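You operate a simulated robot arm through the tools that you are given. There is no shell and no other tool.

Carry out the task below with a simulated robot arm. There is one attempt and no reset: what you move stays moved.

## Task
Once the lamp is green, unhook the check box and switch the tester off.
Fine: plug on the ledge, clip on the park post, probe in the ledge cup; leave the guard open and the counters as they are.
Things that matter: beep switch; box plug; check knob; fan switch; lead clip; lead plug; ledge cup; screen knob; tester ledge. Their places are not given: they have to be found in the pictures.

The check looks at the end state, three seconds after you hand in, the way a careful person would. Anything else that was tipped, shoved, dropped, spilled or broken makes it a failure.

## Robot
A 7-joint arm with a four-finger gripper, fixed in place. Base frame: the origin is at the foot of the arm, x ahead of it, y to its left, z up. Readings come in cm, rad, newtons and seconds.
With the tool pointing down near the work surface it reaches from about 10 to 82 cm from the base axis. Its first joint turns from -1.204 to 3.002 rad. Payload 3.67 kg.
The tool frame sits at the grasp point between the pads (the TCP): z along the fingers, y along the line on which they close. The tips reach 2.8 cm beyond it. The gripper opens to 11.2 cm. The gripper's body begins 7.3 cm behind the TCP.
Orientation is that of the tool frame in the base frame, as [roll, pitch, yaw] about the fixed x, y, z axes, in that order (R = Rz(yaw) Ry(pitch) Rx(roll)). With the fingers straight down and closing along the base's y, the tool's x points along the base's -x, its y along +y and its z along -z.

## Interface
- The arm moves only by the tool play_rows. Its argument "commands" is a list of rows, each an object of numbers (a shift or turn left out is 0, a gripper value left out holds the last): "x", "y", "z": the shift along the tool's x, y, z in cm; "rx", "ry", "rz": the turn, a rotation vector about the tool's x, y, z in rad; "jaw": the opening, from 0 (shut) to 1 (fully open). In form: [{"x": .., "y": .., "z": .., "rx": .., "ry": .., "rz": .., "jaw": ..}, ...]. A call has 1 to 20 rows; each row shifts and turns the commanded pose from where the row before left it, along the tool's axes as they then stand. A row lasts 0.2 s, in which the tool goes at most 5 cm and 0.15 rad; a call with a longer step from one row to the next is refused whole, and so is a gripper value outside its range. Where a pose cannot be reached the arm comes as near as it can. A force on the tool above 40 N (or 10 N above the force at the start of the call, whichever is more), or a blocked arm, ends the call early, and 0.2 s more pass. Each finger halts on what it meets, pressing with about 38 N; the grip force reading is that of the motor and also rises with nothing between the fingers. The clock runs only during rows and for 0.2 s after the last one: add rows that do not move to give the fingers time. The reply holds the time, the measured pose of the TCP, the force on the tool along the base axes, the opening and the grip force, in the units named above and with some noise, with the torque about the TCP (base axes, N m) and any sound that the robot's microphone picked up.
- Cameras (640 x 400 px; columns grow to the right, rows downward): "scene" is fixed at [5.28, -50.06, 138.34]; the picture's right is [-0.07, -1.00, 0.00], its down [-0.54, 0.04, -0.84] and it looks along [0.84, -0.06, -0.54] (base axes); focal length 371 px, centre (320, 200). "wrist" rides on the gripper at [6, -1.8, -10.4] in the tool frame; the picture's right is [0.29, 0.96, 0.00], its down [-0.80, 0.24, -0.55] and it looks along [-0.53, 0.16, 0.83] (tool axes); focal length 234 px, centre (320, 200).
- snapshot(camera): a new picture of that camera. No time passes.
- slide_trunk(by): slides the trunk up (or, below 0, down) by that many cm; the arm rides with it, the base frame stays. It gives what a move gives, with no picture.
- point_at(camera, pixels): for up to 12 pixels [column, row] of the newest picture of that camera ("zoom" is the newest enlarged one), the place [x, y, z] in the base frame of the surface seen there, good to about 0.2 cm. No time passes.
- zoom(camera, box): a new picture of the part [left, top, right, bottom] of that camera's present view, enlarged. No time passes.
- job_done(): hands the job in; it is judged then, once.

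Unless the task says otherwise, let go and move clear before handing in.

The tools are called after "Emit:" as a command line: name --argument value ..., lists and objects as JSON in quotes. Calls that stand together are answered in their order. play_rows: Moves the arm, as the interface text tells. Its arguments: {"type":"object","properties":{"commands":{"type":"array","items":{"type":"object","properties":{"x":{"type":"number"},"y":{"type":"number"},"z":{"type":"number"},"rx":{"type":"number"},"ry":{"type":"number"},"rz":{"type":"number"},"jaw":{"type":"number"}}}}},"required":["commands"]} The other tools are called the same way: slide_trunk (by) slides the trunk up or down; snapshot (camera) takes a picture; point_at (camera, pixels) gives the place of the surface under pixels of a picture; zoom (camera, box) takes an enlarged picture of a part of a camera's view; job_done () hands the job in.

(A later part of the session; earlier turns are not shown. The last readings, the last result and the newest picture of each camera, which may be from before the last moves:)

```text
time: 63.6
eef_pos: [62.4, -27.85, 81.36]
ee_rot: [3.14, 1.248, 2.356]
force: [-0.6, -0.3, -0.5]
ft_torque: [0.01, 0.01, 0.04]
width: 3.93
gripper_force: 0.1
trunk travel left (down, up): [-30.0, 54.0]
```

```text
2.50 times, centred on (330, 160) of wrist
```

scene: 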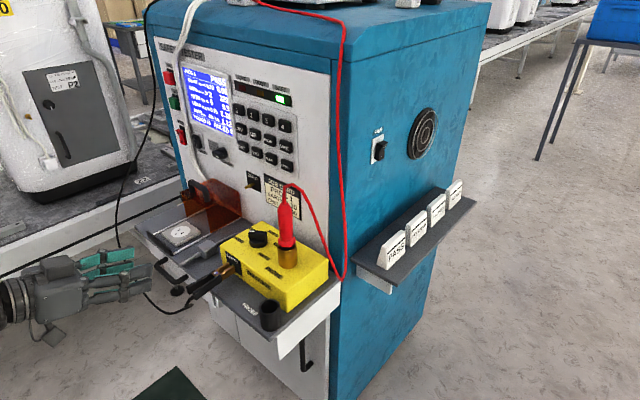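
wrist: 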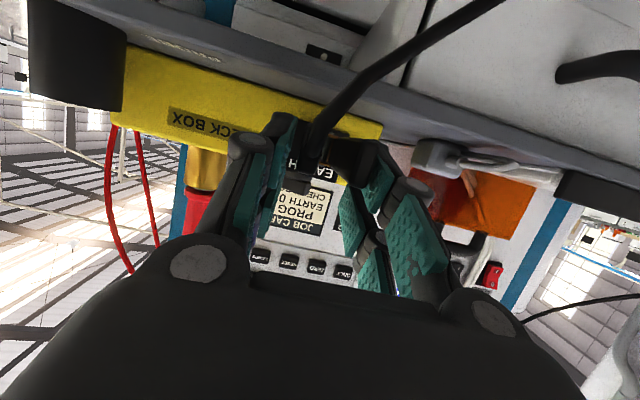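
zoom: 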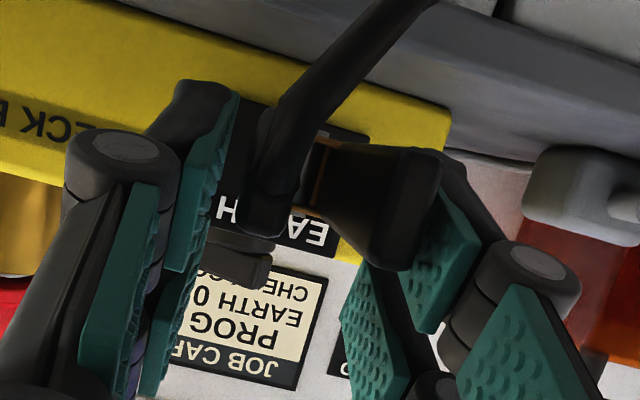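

The width is 3.9 cm and the far handle is nearly touching, while the near side has a gap of about 0.7 cm. I'll centre by 0.35 cm and then squeeze.

Emit:
play_rows --commands '[{"y": 0.35}, {"jaw": 0.3}, {"jaw": 0.2}, {"jaw": 0.1}, {"jaw": 0}, {}, {}, {}]'

Emit:
zoom --camera "scene" --box '[150, 230, 260, 320]'

Emit:
zoom --camera "wrist" --box '[240, 80, 420, 240]'

```text
time: 65.4
eef_pos: [62.57, -27.75, 81.43]
ee_rot: [3.14, 1.246, 2.355]
force: [-0.1, -0.3, 0.0]
ft_torque: [0.0, -0.01, 0.02]
width: 3.16
gripper_force: 37.9
trunk travel left (down, up): [-30.0, 54.0]
```

```text
4.44 times, centred on (205, 275) of scene
```

zoom: 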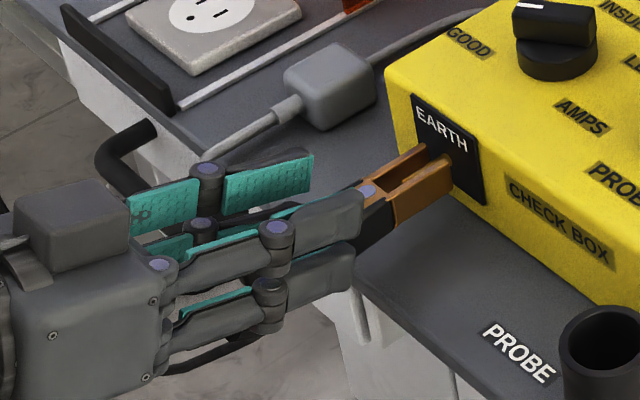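

```text
2.50 times, centred on (330, 160) of wrist
```

zoom: 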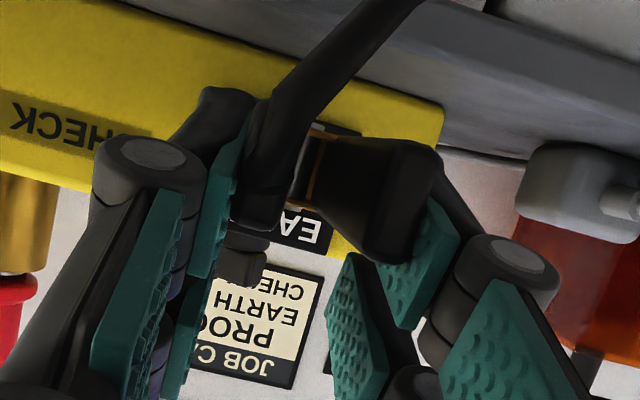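

The fingers hold the handles at 3.16 cm with full grip force. I'll zoom in on the jaws to see if they opened off the tab.

Emit:
zoom --camera "scene" --box '[215, 250, 275, 300]'

Emit:
play_rows --commands '[{}, {}, {}, {}]'

```text
8.00 times, centred on (245, 275) of scene
```

zoom: 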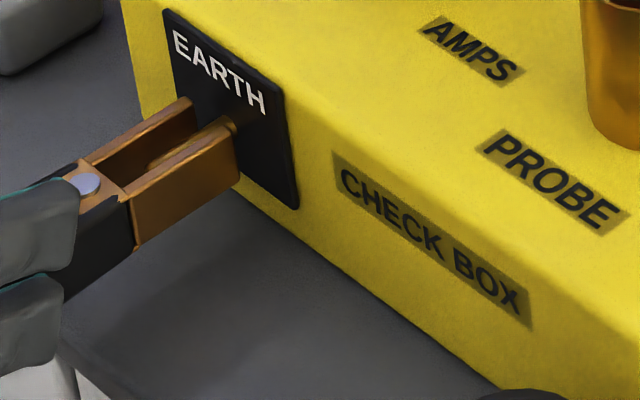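

```text
time: 66.4
eef_pos: [62.66, -27.73, 81.38]
ee_rot: [3.139, 1.246, 2.357]
force: [0.5, 0.0, 0.4]
ft_torque: [0.0, 0.02, 0.0]
width: 3.14
gripper_force: 38.8
trunk travel left (down, up): [-30.0, 54.0]
```

The EARTH post is a round brass pin with the jaws around it. I'll pull the clip straight off along its axis, away from the box, in small steps.

Emit:
play_rows --commands '[{"x": 0.096, "z": -0.284}, {"x": 0.096, "z": -0.284}, {"x": 0.128, "z": -0.38}, {"x": 0.16, "z": -0.474}, {}]'

Emit:
zoom --camera "scene" --box '[190, 240, 280, 310]'

```text
time: 67.6
eef_pos: [61.34, -26.5, 81.36]
ee_rot: [3.14, 1.245, 2.358]
force: [0.6, 0.1, 0.2]
ft_torque: [-0.01, 0.0, 0.0]
width: 3.14
gripper_force: 37.9
trunk travel left (down, up): [-30.0, 54.0]
```

```text
5.71 times, centred on (235, 275) of scene
```

zoom: 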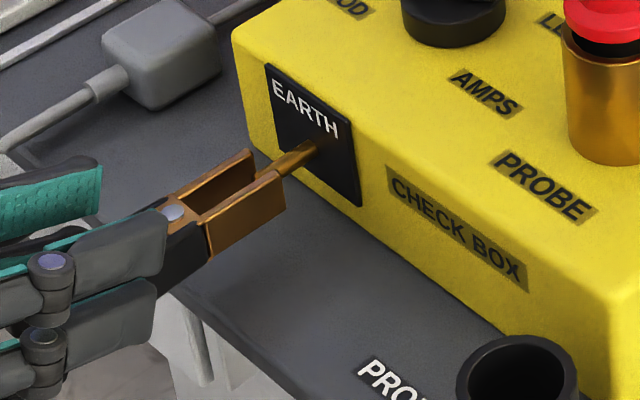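

The clip comes away with the hand, and the pin tip is now almost out of the jaws. I'll keep pulling back until it's well clear.

Emit:
play_rows --commands '[{"x": 0.32, "z": -0.948}, {"x": 0.32, "z": -0.948}, {"x": 0.48, "z": -1.42}, {"x": 0.64, "z": -1.9}, {"x": 0.64, "z": -1.9}, {}]'

Emit:
snapshot --camera "scene"

Emit:
snapshot --camera "wrist"

Emit:
zoom --camera "scene" --box '[120, 220, 280, 330]'

```text
time: 69.0
eef_pos: [56.51, -21.13, 81.4]
ee_rot: [-3.141, 1.246, 2.355]
force: [-0.3, 0.5, -0.5]
ft_torque: [0.03, 0.01, -0.01]
width: 3.16
gripper_force: 37.7
trunk travel left (down, up): [-30.0, 54.0]
```

```text
taken
```

scene: 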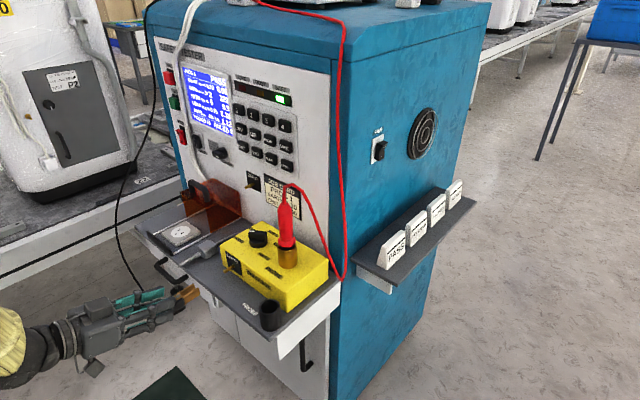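

```text
taken
```

wrist: 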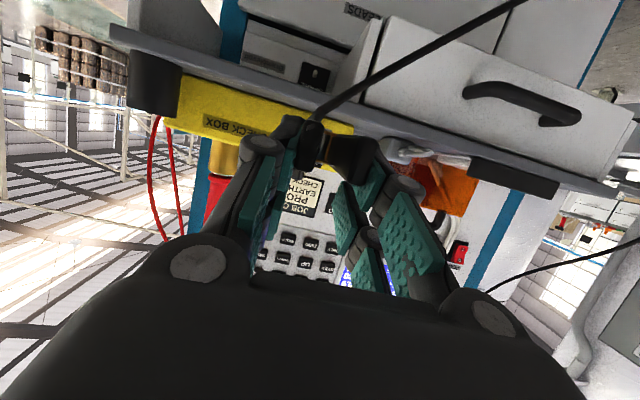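

```text
3.64 times, centred on (200, 275) of scene
```

zoom: 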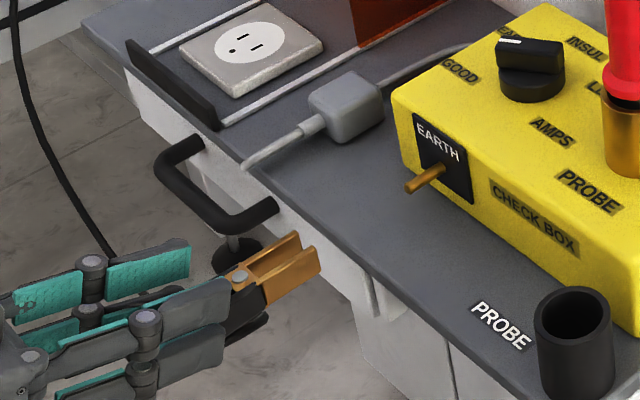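

The clip is off the EARTH pin and held firmly. The simplest way to park is to repeat the same pose shifted by (park post − EARTH pin), so I'll measure the EARTH pin precisely.

Emit:
zoom --camera "scene" --box '[215, 250, 265, 290]'

Emit:
point_at --camera "zoom" --pixels '[[215, 155], [235, 145], [260, 130], [285, 115], [310, 100], [230, 160], [205, 160], [300, 125], [320, 150]]'

Emit:
zoom --camera "scene" --box '[140, 270, 220, 330]'

Emit:
point_at --camera "zoom" --pixels '[[300, 100], [340, 70], [380, 95], [420, 120], [330, 130], [400, 150], [440, 170]]'

```text
10.00 times, centred on (240, 270) of scene
```

zoom: 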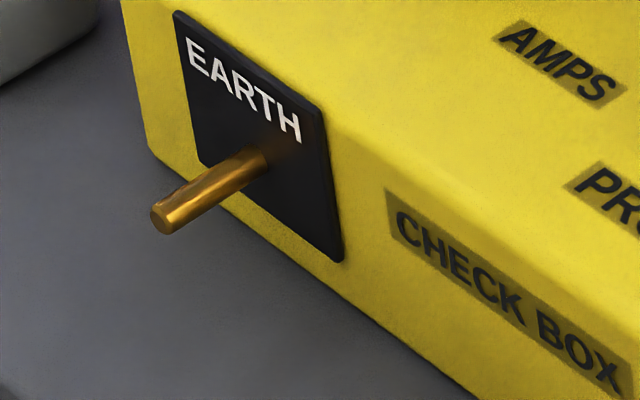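

```text
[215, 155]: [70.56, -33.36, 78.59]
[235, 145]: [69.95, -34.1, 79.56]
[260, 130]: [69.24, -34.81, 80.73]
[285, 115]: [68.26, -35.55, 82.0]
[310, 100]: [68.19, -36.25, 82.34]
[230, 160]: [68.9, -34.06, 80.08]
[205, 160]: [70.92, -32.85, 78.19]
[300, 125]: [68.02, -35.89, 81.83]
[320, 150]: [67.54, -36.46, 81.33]
```

```text
6.67 times, centred on (180, 300) of scene
```

zoom: 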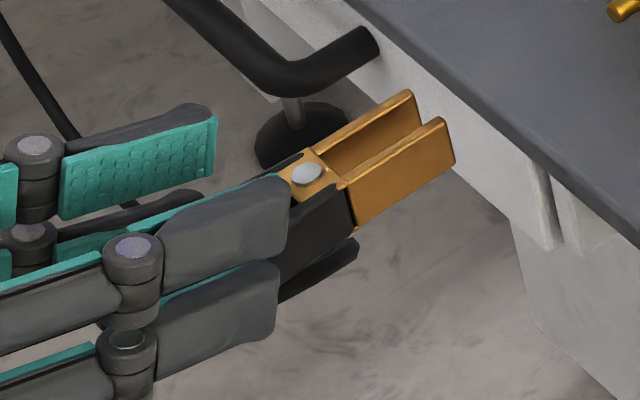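

```text
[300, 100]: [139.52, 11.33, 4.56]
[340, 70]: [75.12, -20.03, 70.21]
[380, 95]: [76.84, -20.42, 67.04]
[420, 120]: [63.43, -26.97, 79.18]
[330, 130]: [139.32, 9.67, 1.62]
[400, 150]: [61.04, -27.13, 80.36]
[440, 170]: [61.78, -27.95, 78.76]
```

Now I'll take points directly on the pin at those pixels, along with the clip's jaw tips.

Emit:
zoom --camera "scene" --box '[215, 250, 265, 290]'

Emit:
point_at --camera "zoom" --pixels '[[158, 216], [163, 220], [170, 208], [180, 205], [200, 190], [210, 190], [225, 178], [240, 165], [250, 160], [245, 172], [185, 200]]'

Emit:
zoom --camera "scene" --box '[175, 275, 215, 310]'

Emit:
point_at --camera "zoom" --pixels '[[130, 170], [310, 60], [355, 100], [300, 150], [210, 200], [355, 150], [250, 130], [400, 110], [150, 130]]'

```text
10.00 times, centred on (240, 270) of scene
```

zoom: 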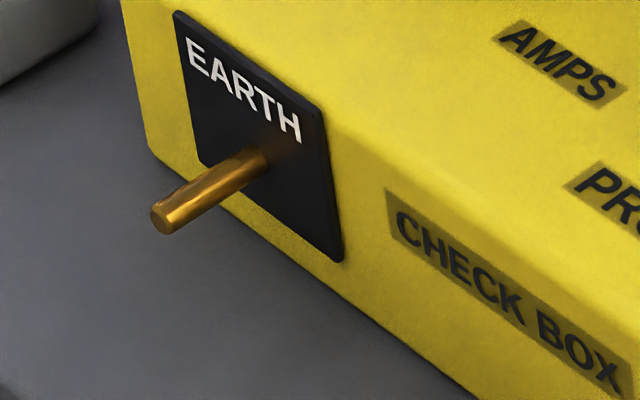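

```text
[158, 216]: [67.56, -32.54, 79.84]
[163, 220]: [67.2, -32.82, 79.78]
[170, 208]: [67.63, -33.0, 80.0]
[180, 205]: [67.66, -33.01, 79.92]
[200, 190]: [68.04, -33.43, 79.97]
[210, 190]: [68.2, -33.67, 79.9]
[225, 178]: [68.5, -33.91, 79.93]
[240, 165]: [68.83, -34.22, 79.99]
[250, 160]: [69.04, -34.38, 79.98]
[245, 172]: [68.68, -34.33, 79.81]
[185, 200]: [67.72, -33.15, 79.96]
```

```text
11.43 times, centred on (195, 292) of scene
```

zoom: 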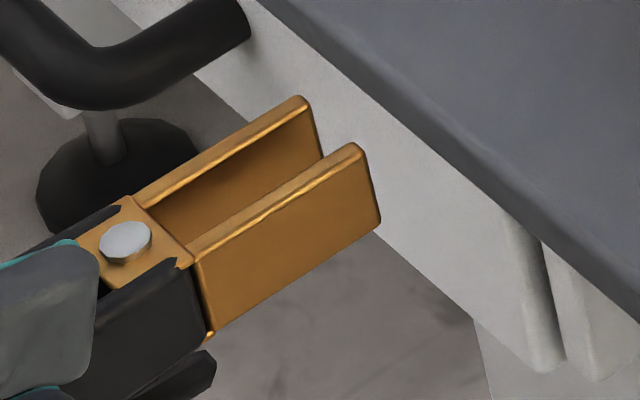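

```text
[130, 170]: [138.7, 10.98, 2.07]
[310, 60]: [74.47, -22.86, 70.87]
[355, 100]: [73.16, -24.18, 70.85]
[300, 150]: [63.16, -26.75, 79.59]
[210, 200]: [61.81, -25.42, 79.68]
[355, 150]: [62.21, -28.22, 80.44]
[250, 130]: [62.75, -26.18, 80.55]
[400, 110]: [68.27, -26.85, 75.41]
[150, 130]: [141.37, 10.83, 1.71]
```

EARTH pin: tip at a≈-70.8, s≈24.5, z≈79.9. PARK post: tip at a≈-83.8, s≈68.2, z≈71.8. So the shift is about −13.0 along the normal, +43.7 sideways and −8.1 in height. I'll raise the clip, back off, and carry it sideways in front of the ledge.

Emit:
play_rows --commands '[{"x": -1.7, "z": -1.5}, {"x": -2.0, "z": -1.5}, {"x": -2.2, "z": -1.5}, {"x": -2.2, "z": -1.2}, {"x": -2.2, "z": -0.8}, {}, {"y": 3.0}, {"y": 3.6}, {"y": 3.6}, {"y": 3.6}, {"y": 3.6}, {"y": 3.6}, {"y": 3.6}, {"y": 3.6}, {"y": 3.6}, {"y": 3.6}, {"y": 3.6}, {"y": 3.6}, {}]'

Emit:
snapshot --camera "scene"

Emit:
snapshot --camera "wrist"

```text
time: 73.0
eef_pos: [84.43, 10.87, 93.35]
ee_rot: [-3.141, 1.247, 2.358]
force: [0.2, -0.4, -0.9]
ft_torque: [0.01, 0.0, -0.03]
width: 3.17
gripper_force: 37.5
out of reach, approached as far as the arm can: row 1
trunk travel left (down, up): [-30.0, 54.0]
```

```text
taken
```

scene: 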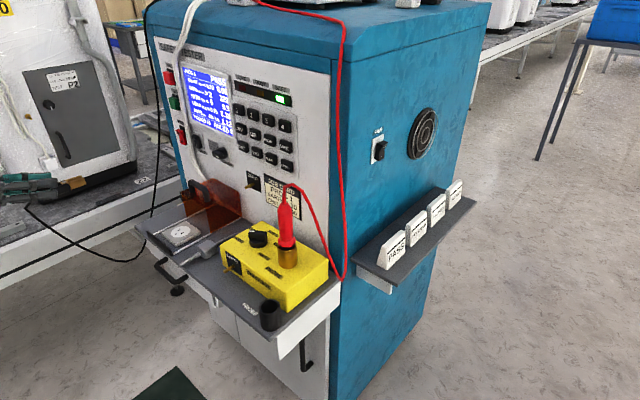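

```text
taken
```

wrist: 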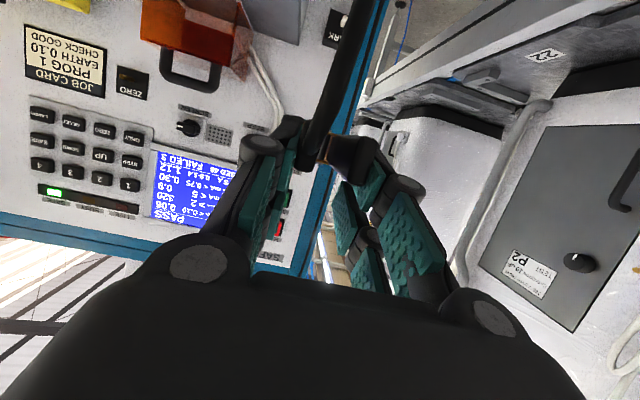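

The clip is held well and the lead trails freely. I'll lower the trunk 20 cm here, in free space, to bring the hand to post height.

Emit:
slide_trunk --by -20

Emit:
snapshot --camera "wrist"

Emit:
snapshot --camera "scene"

```text
time: 75.2
eef_pos: [84.54, 10.93, 73.38]
ee_rot: [3.14, 1.247, 2.355]
force: [-0.5, -0.4, -1.0]
ft_torque: [0.04, 0.03, 0.0]
width: 3.17
gripper_force: 38.2
trunk travel left (down, up): [-10.0, 74.0]
```

```text
taken
```

wrist: 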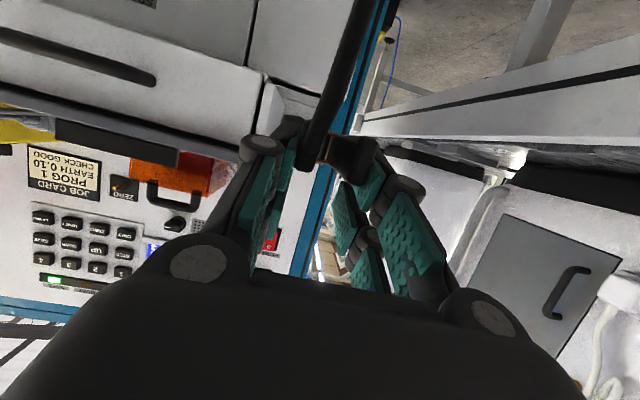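

```text
taken
```

scene: 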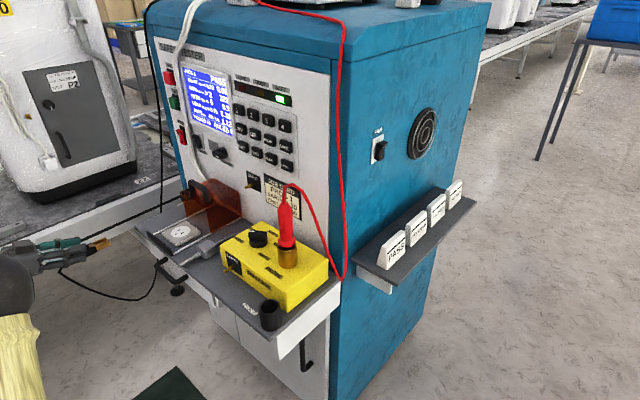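

The hand is at post height (z=73.4). I'll zoom between the fingers for the PARK block, which should be near pixel (310,143), behind the clip.

Emit:
zoom --camera "wrist" --box '[260, 80, 380, 220]'

Emit:
zoom --camera "scene" --box '[20, 160, 220, 300]'

```text
2.86 times, centred on (320, 150) of wrist
```

zoom: 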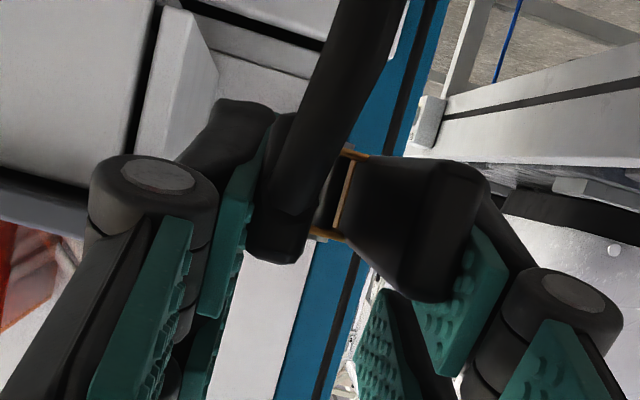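

```text
2.86 times, centred on (120, 230) of scene
```

zoom: 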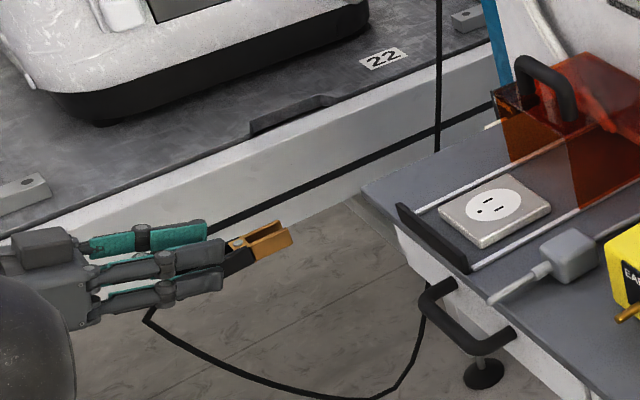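

The clip hides the post in the wrist view, so I'll rely on coordinates and refine the clip's own offset. I'll zoom the scene camera on the held jaws and measure them against the TCP.

Emit:
zoom --camera "scene" --box '[90, 232, 126, 256]'

Emit:
point_at --camera "zoom" --pixels '[[150, 95], [280, 65], [290, 110], [200, 140], [240, 80], [160, 130], [300, 140], [330, 100], [220, 100], [180, 90]]'

```text
16.00 times, centred on (108, 244) of scene
```

zoom: 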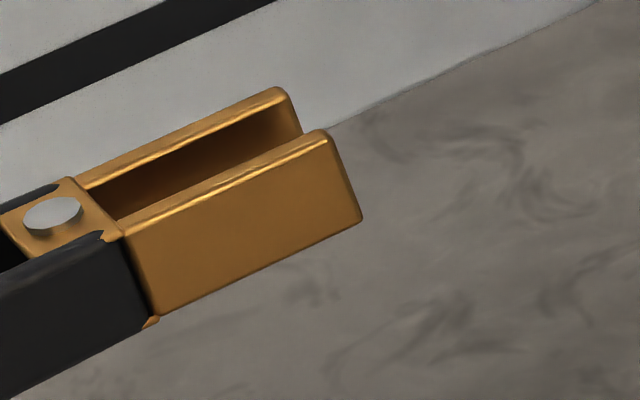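

```text
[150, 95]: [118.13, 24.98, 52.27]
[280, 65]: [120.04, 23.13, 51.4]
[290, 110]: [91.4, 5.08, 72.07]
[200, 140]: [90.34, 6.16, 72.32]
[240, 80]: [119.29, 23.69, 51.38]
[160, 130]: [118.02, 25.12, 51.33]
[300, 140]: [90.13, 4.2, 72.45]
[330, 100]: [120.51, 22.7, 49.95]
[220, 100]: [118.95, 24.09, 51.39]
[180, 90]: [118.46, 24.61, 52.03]
```

I'll take points directly on both jaws' top edges and the near jaw's outer face.

Emit:
point_at --camera "zoom" --pixels '[[272, 97], [240, 110], [200, 127], [150, 150], [310, 137], [260, 160], [200, 188], [150, 212], [300, 190], [220, 220], [340, 200], [55, 212]]'

```text
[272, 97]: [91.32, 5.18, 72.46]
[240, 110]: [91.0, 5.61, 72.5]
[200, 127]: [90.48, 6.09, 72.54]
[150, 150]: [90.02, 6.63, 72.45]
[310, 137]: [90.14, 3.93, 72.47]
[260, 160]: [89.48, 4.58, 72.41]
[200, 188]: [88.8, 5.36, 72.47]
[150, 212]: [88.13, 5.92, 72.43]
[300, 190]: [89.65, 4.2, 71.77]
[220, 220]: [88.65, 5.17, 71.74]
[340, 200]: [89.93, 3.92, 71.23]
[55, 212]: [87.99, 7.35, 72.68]
```

The jaw centre is 0.1 cm right of the TCP, 1.7 cm below it and 9.1 cm ahead, with a 1.4 cm gap. The post centre is at about s=68.46, z=71.57. I'll approach along the post's line and stop about 2.5 cm short of its tip.

Emit:
play_rows --commands '[{"x": -0.785, "y": 0.131, "z": 2.374}, {"x": -0.785, "y": 0.131, "z": 2.374}, {"x": -0.785, "y": 0.131, "z": 2.374}, {"x": -0.785, "y": 0.131, "z": 2.374}, {"x": -0.785, "y": 0.131, "z": 2.374}, {"x": -0.785, "y": 0.131, "z": 2.374}, {"x": -0.785, "y": 0.131, "z": 2.374}, {"x": -0.785, "y": 0.131, "z": 2.374}, {}, {}]'

Emit:
snapshot --camera "scene"

Emit:
zoom --camera "scene" --box '[130, 185, 210, 245]'

Emit:
zoom --camera "wrist" --box '[260, 60, 400, 220]'

```text
time: 77.4
eef_pos: [99.45, -2.43, 73.02]
ee_rot: [3.139, 1.246, 2.354]
force: [-0.5, 0.2, -1.4]
ft_torque: [0.02, -0.01, -0.01]
width: 3.17
gripper_force: 38.0
trunk travel left (down, up): [-10.0, 74.0]
```

```text
taken
```

scene: 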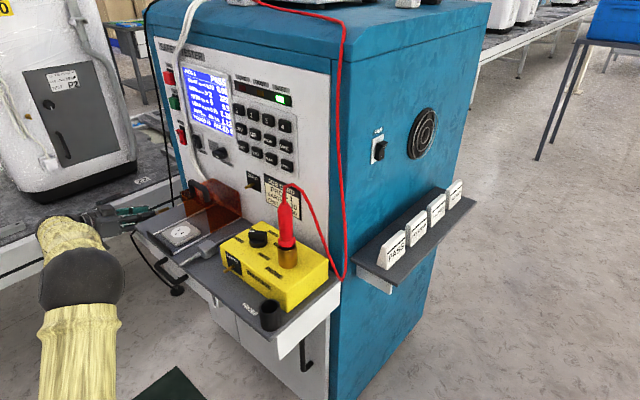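

```text
6.67 times, centred on (170, 215) of scene
```

zoom: 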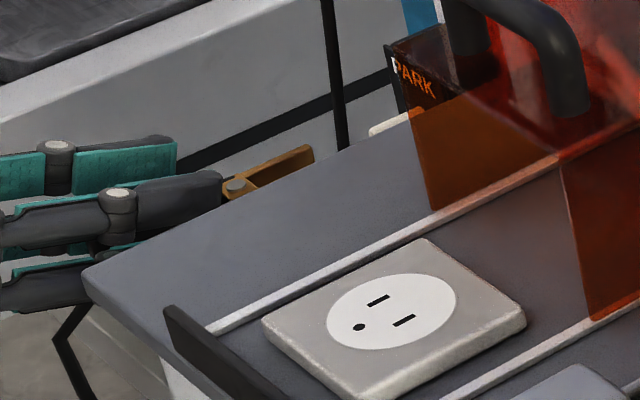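

```text
2.50 times, centred on (330, 140) of wrist
```

zoom: 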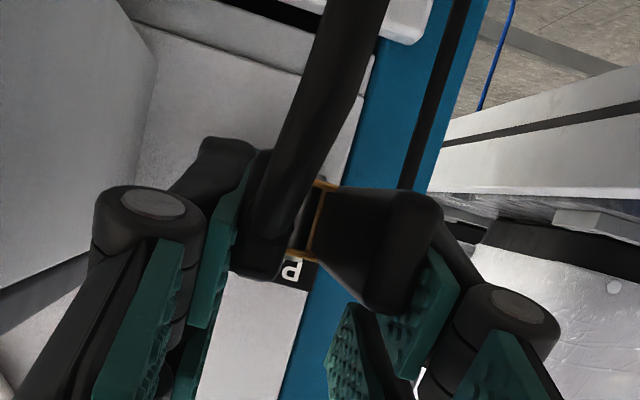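

The scene zoom shows both the clip's far jaw at (280,168) and the pale post at (388,122). I'll measure them together to fine-tune the alignment.

Emit:
zoom --camera "scene" --box '[155, 195, 195, 225]'

Emit:
point_at --camera "zoom" --pixels '[[290, 178], [300, 170], [320, 165], [340, 155], [350, 150], [190, 212], [150, 235], [100, 260], [200, 210], [310, 180], [340, 165], [70, 280]]'

```text
13.33 times, centred on (175, 210) of scene
```

zoom: 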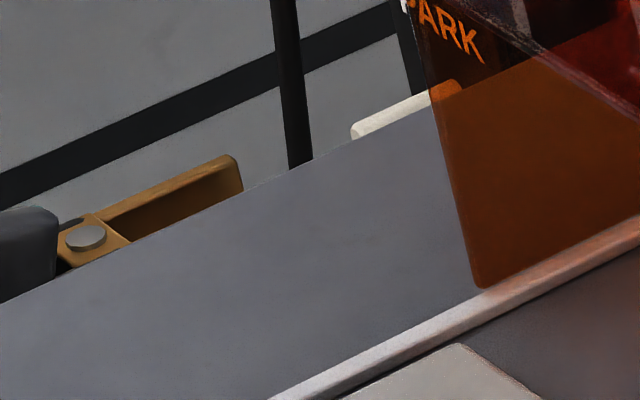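

```text
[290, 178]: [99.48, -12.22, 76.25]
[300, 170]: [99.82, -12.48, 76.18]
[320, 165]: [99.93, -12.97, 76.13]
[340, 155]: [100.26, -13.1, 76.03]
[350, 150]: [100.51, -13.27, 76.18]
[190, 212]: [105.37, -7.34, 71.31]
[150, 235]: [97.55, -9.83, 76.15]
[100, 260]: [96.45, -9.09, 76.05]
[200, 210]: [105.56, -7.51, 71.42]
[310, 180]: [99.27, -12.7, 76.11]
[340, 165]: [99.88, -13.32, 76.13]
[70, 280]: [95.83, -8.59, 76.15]
```

Emit:
point_at --camera "zoom" --pixels '[[362, 128], [375, 120], [390, 113], [405, 106], [420, 100], [365, 134], [400, 114], [220, 162], [190, 176], [150, 194], [120, 208], [228, 170]]'

```text
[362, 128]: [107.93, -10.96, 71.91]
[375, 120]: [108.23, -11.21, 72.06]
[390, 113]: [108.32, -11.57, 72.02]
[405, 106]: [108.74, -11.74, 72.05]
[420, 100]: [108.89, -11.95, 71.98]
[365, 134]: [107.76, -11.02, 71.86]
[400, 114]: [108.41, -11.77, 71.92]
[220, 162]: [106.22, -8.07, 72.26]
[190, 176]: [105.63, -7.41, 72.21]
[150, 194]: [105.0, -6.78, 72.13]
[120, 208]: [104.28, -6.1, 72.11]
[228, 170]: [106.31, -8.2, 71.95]
```

Post centre is at s≈68.5, z≈71.65, and the jaw centre is at s≈68.54 but about 0.25 low. I'll raise 0.25 cm and slide the jaws onto the post in small steps, watching force.

Emit:
play_rows --commands '[{"x": -0.24, "y": -0.03, "z": -0.08}, {"x": -0.16, "z": 0.47}, {"x": -0.16, "z": 0.47}, {"x": -0.16, "z": 0.47}, {"x": -0.16, "z": 0.47}, {"x": -0.16, "z": 0.47}, {"x": -0.16, "z": 0.47}, {}]'

Emit:
zoom --camera "scene" --box '[155, 190, 195, 220]'

Emit:
zoom --camera "wrist" --box '[270, 80, 390, 200]'

```text
time: 79.2
eef_pos: [101.49, -4.64, 73.61]
ee_rot: [3.14, 1.245, 2.355]
force: [0.5, 0.3, -2.2]
ft_torque: [-0.01, 0.02, -0.01]
width: 3.16
gripper_force: 37.7
trunk travel left (down, up): [-10.0, 74.0]
```

```text
13.33 times, centred on (175, 205) of scene
```

zoom: 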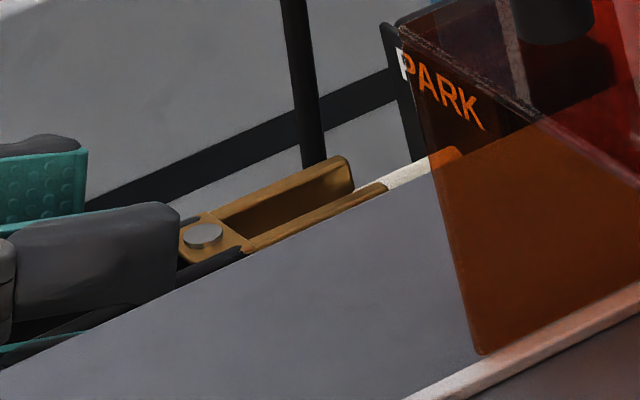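

```text
3.33 times, centred on (330, 140) of wrist
```

zoom: 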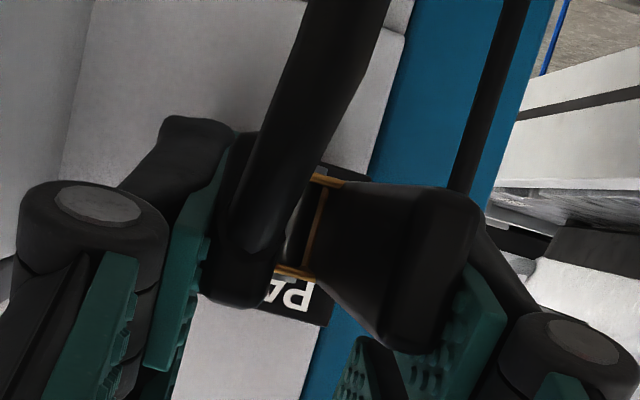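

The jaws are about to take the post, and the height came out slightly high (73.6). I'll measure both jaws and the post again in this view before continuing.

Emit:
zoom --camera "scene" --box '[155, 190, 195, 220]'

Emit:
point_at --camera "zoom" --pixels '[[330, 166], [290, 185], [250, 203], [370, 193], [330, 210], [290, 228], [400, 172], [415, 168], [395, 182], [410, 178], [425, 165], [205, 236]]'

Emit:
play_rows --commands '[{}, {}]'

```text
13.33 times, centred on (175, 205) of scene
```

zoom: 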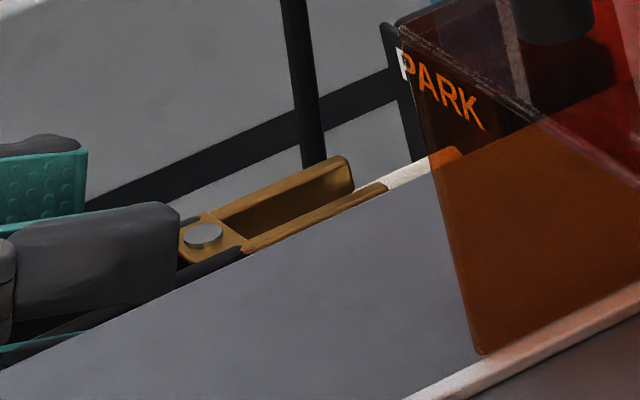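

```text
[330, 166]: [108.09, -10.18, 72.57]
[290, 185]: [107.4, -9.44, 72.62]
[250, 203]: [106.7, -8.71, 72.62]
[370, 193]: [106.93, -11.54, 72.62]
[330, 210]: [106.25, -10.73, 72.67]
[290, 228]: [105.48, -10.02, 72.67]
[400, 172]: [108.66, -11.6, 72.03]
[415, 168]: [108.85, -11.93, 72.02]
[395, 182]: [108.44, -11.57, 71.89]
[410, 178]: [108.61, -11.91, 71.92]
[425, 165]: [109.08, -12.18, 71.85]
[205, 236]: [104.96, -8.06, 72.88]
```

```text
time: 79.8
eef_pos: [101.51, -4.68, 73.46]
ee_rot: [3.14, 1.248, 2.356]
force: [0.1, -0.2, -1.6]
ft_torque: [0.01, 0.03, -0.01]
width: 3.17
gripper_force: 38.3
trunk travel left (down, up): [-10.0, 74.0]
```

Jaw centre is s≈68.38 and the post about 68.55, with the jaws a little high. I'll shift +0.15 sideways and 0.2 down, then push on another 1.6 cm in small steps.

Emit:
play_rows --commands '[{"x": 0.19, "y": 0.15, "z": 0.064}, {}, {"x": -0.128, "z": 0.38}, {"x": -0.128, "z": 0.38}, {"x": -0.128, "z": 0.38}, {"x": -0.128, "z": 0.38}, {}]'

Emit:
zoom --camera "scene" --box '[155, 190, 195, 220]'

Emit:
zoom --camera "wrist" --box '[270, 80, 390, 200]'

```text
time: 81.4
eef_pos: [102.68, -5.73, 73.19]
ee_rot: [3.14, 1.248, 2.358]
force: [0.4, -0.7, -0.5]
ft_torque: [0.01, 0.0, -0.03]
width: 3.18
gripper_force: 37.5
trunk travel left (down, up): [-10.0, 74.0]
```

```text
13.33 times, centred on (175, 205) of scene
```

zoom: 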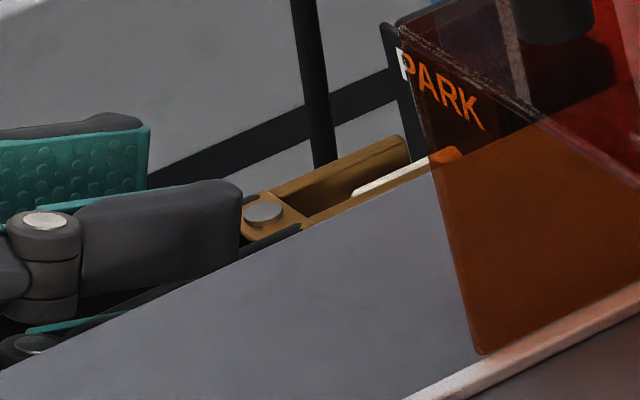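

```text
3.33 times, centred on (330, 140) of wrist
```

zoom: 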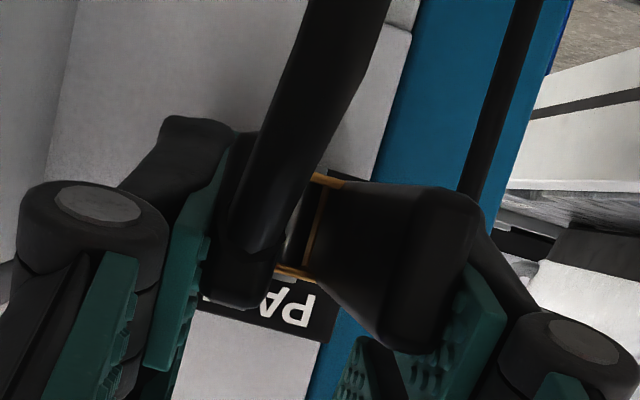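

The pale post now lies between the brass jaws at (380,185), with no contact force and the tips near the block face. I'll open the fingers gradually and see whether the clip takes hold.

Emit:
play_rows --commands '[{"jaw": 0.3}, {"jaw": 0.33}, {"jaw": 0.36}, {}, {}]'

Emit:
zoom --camera "scene" --box '[150, 185, 200, 225]'

Emit:
zoom --camera "wrist" --box '[270, 80, 390, 200]'

```text
time: 82.6
eef_pos: [102.68, -5.66, 73.27]
ee_rot: [3.14, 1.247, 2.357]
force: [0.2, 0.6, -0.5]
ft_torque: [-0.03, 0.0, 0.01]
width: 4.05
gripper_force: 0.1
trunk travel left (down, up): [-10.0, 74.0]
```

```text
10.00 times, centred on (175, 205) of scene
```

zoom: 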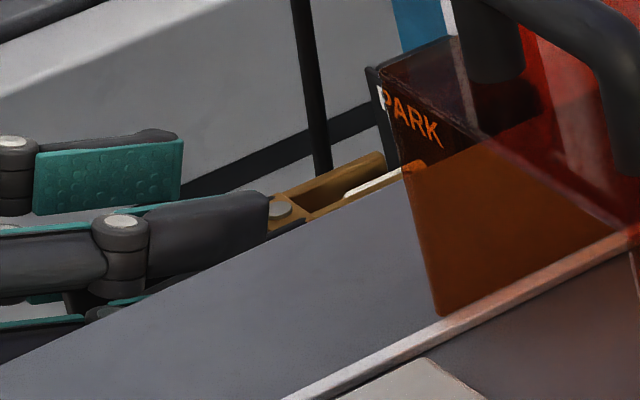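

```text
3.33 times, centred on (330, 140) of wrist
```

zoom: 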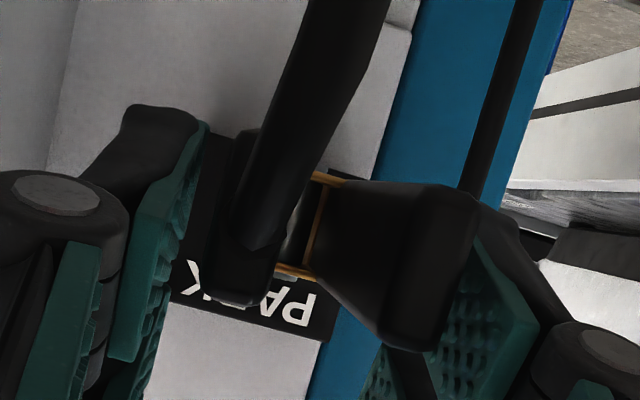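

The clip stays on the post with the fingers clear of it. I'll open wider and back straight out along the post line.

Emit:
play_rows --commands '[{"jaw": 0.5}, {"jaw": 0.6}, {}, {"x": 0.32, "z": -0.948}, {"x": 0.32, "z": -0.948}, {"x": 0.64, "z": -1.9}, {"x": 0.64, "z": -1.9}, {"x": 0.96, "z": -2.84}, {"x": 0.96, "z": -2.84}, {}]'

Emit:
snapshot --camera "scene"

Emit:
snapshot --camera "wrist"

Emit:
zoom --camera "scene" --box '[140, 175, 220, 235]'

```text
time: 84.8
eef_pos: [94.02, 2.63, 73.25]
ee_rot: [3.139, 1.247, 2.356]
force: [-0.3, 0.0, 0.5]
ft_torque: [0.02, 0.03, -0.01]
width: 6.73
gripper_force: 0.1
trunk travel left (down, up): [-10.0, 74.0]
```

```text
taken
```

scene: 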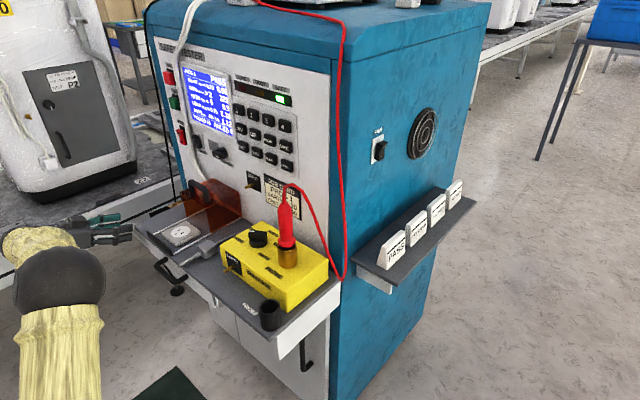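

```text
taken
```

wrist: 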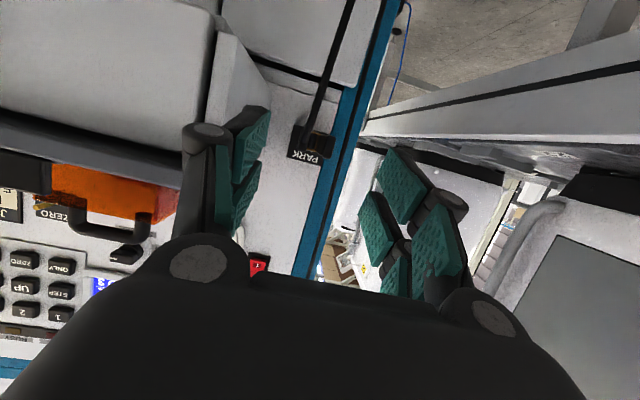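

```text
6.67 times, centred on (180, 205) of scene
```

zoom: 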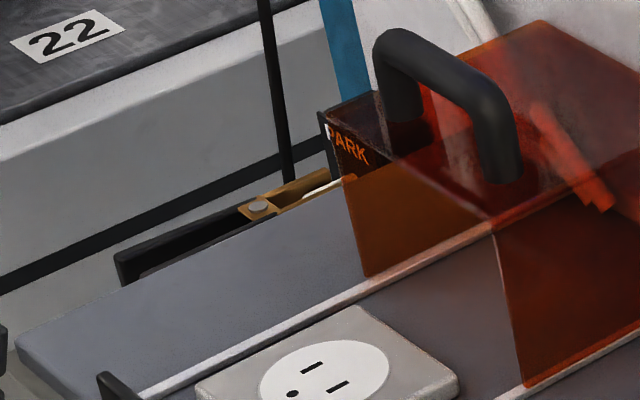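

The clip is parked on the PARK post. Next is the probe; the level hand suits it too, since both finger pairs will stack vertically on the upright handle. I'll zoom in and measure the probe, its socket and the ledge cup.

Emit:
zoom --camera "scene" --box '[255, 175, 345, 275]'

Emit:
point_at --camera "zoom" --pixels '[[245, 50], [245, 80], [245, 110], [245, 150], [245, 190], [215, 150], [275, 150], [220, 210], [280, 210], [250, 250], [250, 300], [250, 340]]'

Emit:
zoom --camera "scene" --box '[245, 285, 305, 345]'

Emit:
point_at --camera "zoom" --pixels '[[230, 100], [300, 100], [265, 80], [265, 130], [200, 110], [330, 110], [265, 100], [265, 200], [265, 290], [200, 200], [330, 200]]'

```text
4.00 times, centred on (300, 225) of scene
```

zoom: 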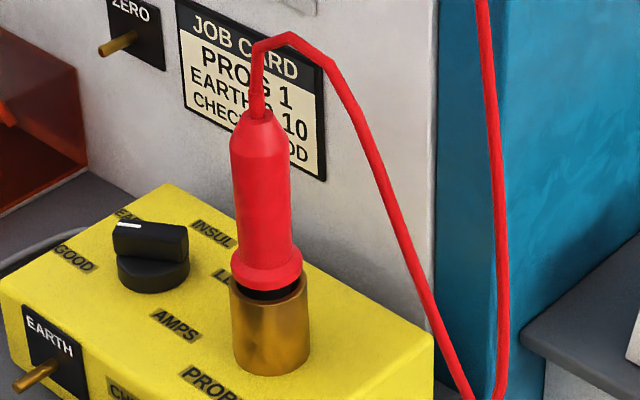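

```text
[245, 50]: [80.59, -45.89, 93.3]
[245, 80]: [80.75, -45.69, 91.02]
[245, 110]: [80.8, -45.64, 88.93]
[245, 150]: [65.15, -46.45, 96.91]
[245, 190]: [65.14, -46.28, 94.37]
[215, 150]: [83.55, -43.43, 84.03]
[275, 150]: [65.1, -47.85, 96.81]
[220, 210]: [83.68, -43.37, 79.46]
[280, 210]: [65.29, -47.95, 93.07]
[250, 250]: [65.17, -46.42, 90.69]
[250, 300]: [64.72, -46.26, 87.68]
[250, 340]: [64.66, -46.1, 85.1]
```

```text
6.67 times, centred on (275, 315) of scene
```

zoom: 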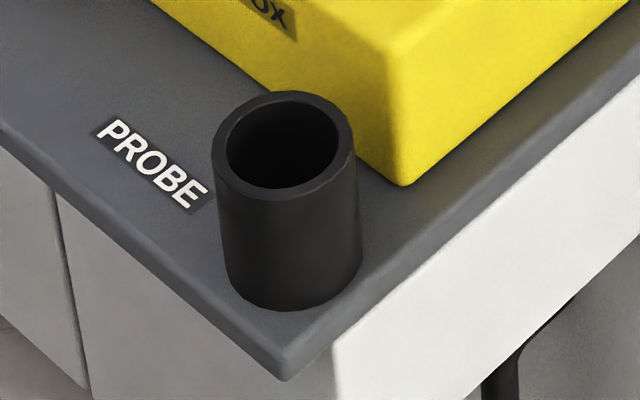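

```text
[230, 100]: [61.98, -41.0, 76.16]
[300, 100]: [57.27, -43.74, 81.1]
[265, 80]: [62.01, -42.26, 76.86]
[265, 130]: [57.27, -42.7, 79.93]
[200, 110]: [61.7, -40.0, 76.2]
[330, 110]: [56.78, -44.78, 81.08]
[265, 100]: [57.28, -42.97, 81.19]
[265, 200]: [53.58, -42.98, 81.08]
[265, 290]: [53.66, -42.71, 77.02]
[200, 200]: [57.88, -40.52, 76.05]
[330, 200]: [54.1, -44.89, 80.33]
```

The probe axis is near (66.7,-46.9), with the red handle about 3 cm thick from z≈90 to 98. The cup centre is near (55.4,-43.5) with its rim at z≈81.1. I'll back the hand out, raise the trunk 20 cm again, and refine these numbers.

Emit:
play_rows --commands '[{"x": 0.96, "z": -2.84}, {"x": 0.96, "z": -2.84}, {"x": 0.96, "z": -2.84}, {"x": 0.96, "z": -2.84}, {}]'

Emit:
slide_trunk --by 20

Emit:
zoom --camera "scene" --box '[255, 175, 345, 275]'

Emit:
point_at --camera "zoom" --pixels '[[261, 170], [261, 200], [261, 230], [235, 200], [287, 200], [265, 275], [270, 330], [235, 330], [306, 330], [330, 75], [385, 190], [430, 300]]'

```text
time: 86.0
eef_pos: [85.6, 11.27, 73.28]
ee_rot: [3.138, 1.246, 2.358]
force: [0.4, 0.3, 0.1]
ft_torque: [0.01, -0.04, 0.0]
width: 6.72
gripper_force: 0.0
trunk travel left (down, up): [-10.0, 74.0]
```

```text
time: 88.2
eef_pos: [85.6, 11.27, 93.32]
ee_rot: [-3.139, 1.246, 2.355]
force: [-0.6, -0.1, 0.7]
ft_torque: [-0.01, 0.03, 0.0]
width: 6.73
gripper_force: 0.0
trunk travel left (down, up): [-30.0, 54.0]
```

```text
4.00 times, centred on (300, 225) of scene
```

zoom: 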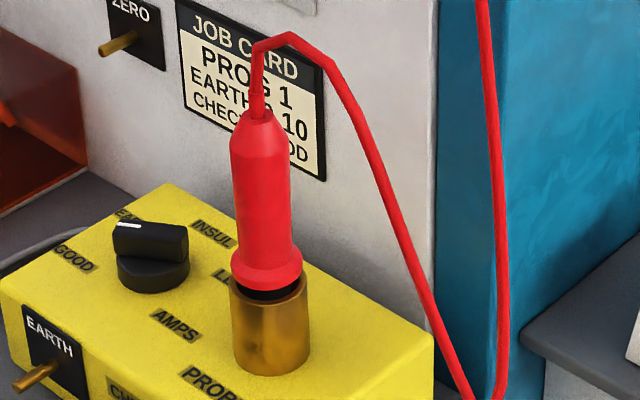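

```text
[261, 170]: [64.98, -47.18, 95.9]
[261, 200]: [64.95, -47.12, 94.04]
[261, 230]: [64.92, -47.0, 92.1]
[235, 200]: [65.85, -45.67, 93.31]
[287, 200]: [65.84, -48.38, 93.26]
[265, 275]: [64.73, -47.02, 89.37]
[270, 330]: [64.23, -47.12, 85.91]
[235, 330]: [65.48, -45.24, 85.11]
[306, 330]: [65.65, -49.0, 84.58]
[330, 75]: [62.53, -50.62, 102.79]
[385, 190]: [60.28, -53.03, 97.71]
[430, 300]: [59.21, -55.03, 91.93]
```

Probe axis is at (66.4,-47.1), i.e. a≈-80.3, s≈13.7. The red lead goes off to the right side, clear of the approach from the front. I'll travel across in front of the ledge and stop about 14 cm short of the probe.

Emit:
play_rows --commands '[{"x": -0.276, "y": -3.5, "z": 0.819}, {"x": -0.276, "y": -3.5, "z": 0.819}, {"x": -0.276, "y": -3.5, "z": 0.819}, {"x": -0.276, "y": -3.5, "z": 0.819}, {"x": -0.276, "y": -3.5, "z": 0.819}, {"x": -0.276, "y": -3.5, "z": 0.819}, {"x": -0.276, "y": -3.5, "z": 0.819}, {"x": -0.276, "y": -3.5, "z": 0.819}, {"x": -0.276, "y": -3.5, "z": 0.819}, {"x": -0.276, "y": -3.5, "z": 0.819}, {"x": -0.276, "y": -3.5, "z": 0.819}, {"x": -0.255, "y": -3.27, "z": 0.758}, {"x": -0.255, "y": -3.27, "z": 0.758}, {"x": -0.255, "y": -3.27, "z": 0.758}, {"x": -0.255, "y": -3.27, "z": 0.758}, {"x": -0.915, "y": -3.27, "z": 0.538}, {}]'

Emit:
snapshot --camera "scene"

Emit:
snapshot --camera "wrist"

```text
time: 91.8
eef_pos: [56.5, -36.65, 94.4]
ee_rot: [-3.135, 1.247, 2.364]
force: [-0.6, 2.0, 1.2]
ft_torque: [0.02, 0.03, -0.1]
width: 6.71
gripper_force: 0.1
trunk travel left (down, up): [-30.0, 54.0]
```

```text
taken
```

scene: 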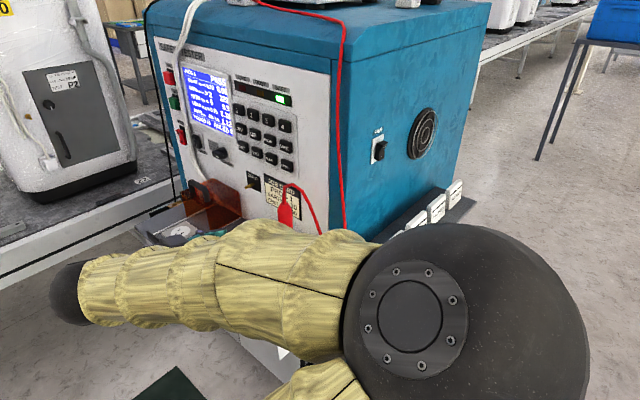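

```text
taken
```

wrist: 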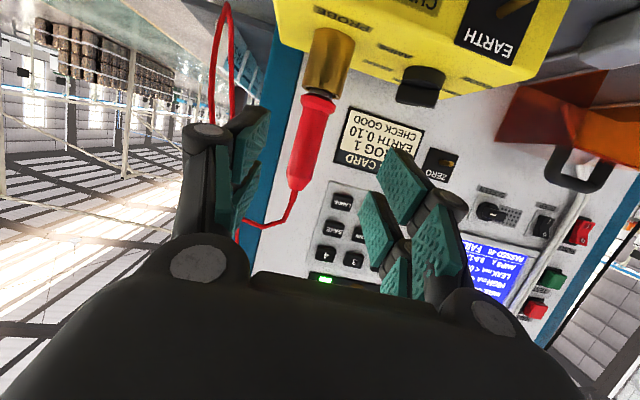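

The hand is lined up with the probe, visible between the fingers at (315,140), but the elbow has swung out across the scene view. I'll check where the elbow and forearm are so nothing gets hit.

Emit:
point_at --camera "scene" --pixels '[[415, 310], [530, 330], [350, 250], [270, 280], [180, 270], [90, 290], [60, 290], [320, 380], [450, 240]]'

Emit:
play_rows --commands '[{}, {}]'

```text
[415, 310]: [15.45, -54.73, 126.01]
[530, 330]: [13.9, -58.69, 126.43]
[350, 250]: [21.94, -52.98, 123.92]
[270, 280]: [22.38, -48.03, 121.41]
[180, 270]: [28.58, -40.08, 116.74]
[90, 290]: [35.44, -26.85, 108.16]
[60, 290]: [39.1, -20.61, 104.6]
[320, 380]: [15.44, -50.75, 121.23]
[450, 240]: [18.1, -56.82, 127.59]
```

```text
time: 92.4
eef_pos: [56.53, -36.89, 94.24]
ee_rot: [3.139, 1.243, 2.356]
force: [0.0, -0.5, 0.0]
ft_torque: [-0.01, 0.03, 0.02]
width: 6.75
gripper_force: 0.1
trunk travel left (down, up): [-30.0, 54.0]
```

The elbow is high in free space near (15,-57,124), away from everything. I'll move the hand in toward the probe, stopping halfway to check.

Emit:
play_rows --commands '[{"x": -0.51, "y": -0.08, "z": 1.517}, {"x": -0.51, "y": -0.08, "z": 1.517}, {"x": -0.51, "y": -0.08, "z": 1.517}, {"x": -0.51, "z": 1.517}, {"x": -0.51, "z": 1.517}, {}]'

Emit:
snapshot --camera "wrist"

Emit:
snapshot --camera "scene"

```text
time: 93.8
eef_pos: [61.85, -42.86, 93.93]
ee_rot: [3.14, 1.245, 2.354]
force: [0.0, 0.3, -0.8]
ft_torque: [-0.03, 0.01, 0.01]
width: 6.7
gripper_force: 0.1
trunk travel left (down, up): [-30.0, 54.0]
```

```text
taken
```

wrist: 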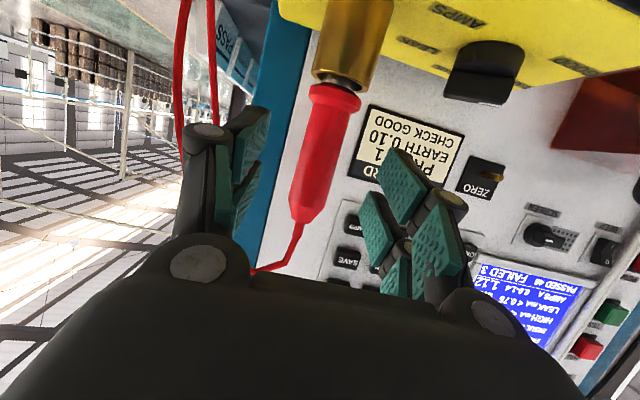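

```text
taken
```

scene: 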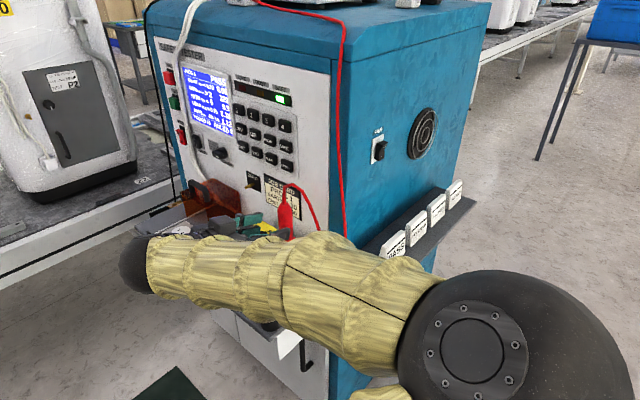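

The probe is centred between the fingers. I'll go in the last 5.8 cm and close on the handle.

Emit:
play_rows --commands '[{"x": -0.47, "y": 0.1, "z": 1.375}, {"x": -0.47, "y": 0.1, "z": 1.375}, {"x": -0.47, "z": 1.375}, {"x": -0.47, "z": 1.375}, {}]'

Emit:
snapshot --camera "wrist"

Emit:
zoom --camera "scene" --box '[220, 160, 340, 260]'

```text
time: 95.0
eef_pos: [66.13, -46.82, 93.75]
ee_rot: [3.141, 1.246, 2.356]
force: [-0.1, -0.5, 0.6]
ft_torque: [-0.04, 0.0, 0.02]
width: 6.73
gripper_force: 0.1
trunk travel left (down, up): [-30.0, 54.0]
```

```text
taken
```

wrist: 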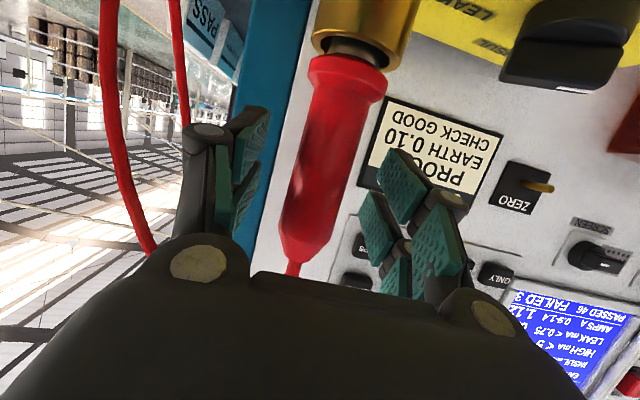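

```text
4.00 times, centred on (280, 210) of scene
```

zoom: 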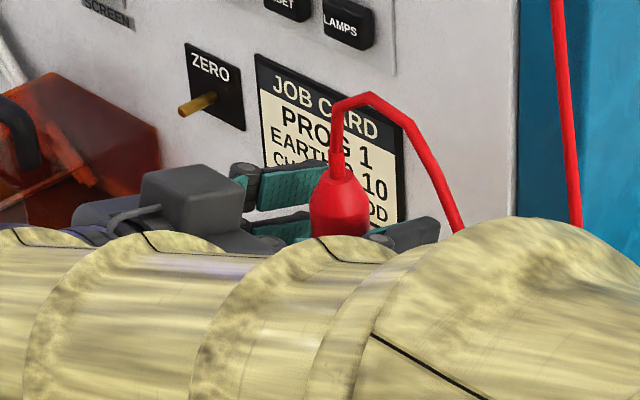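

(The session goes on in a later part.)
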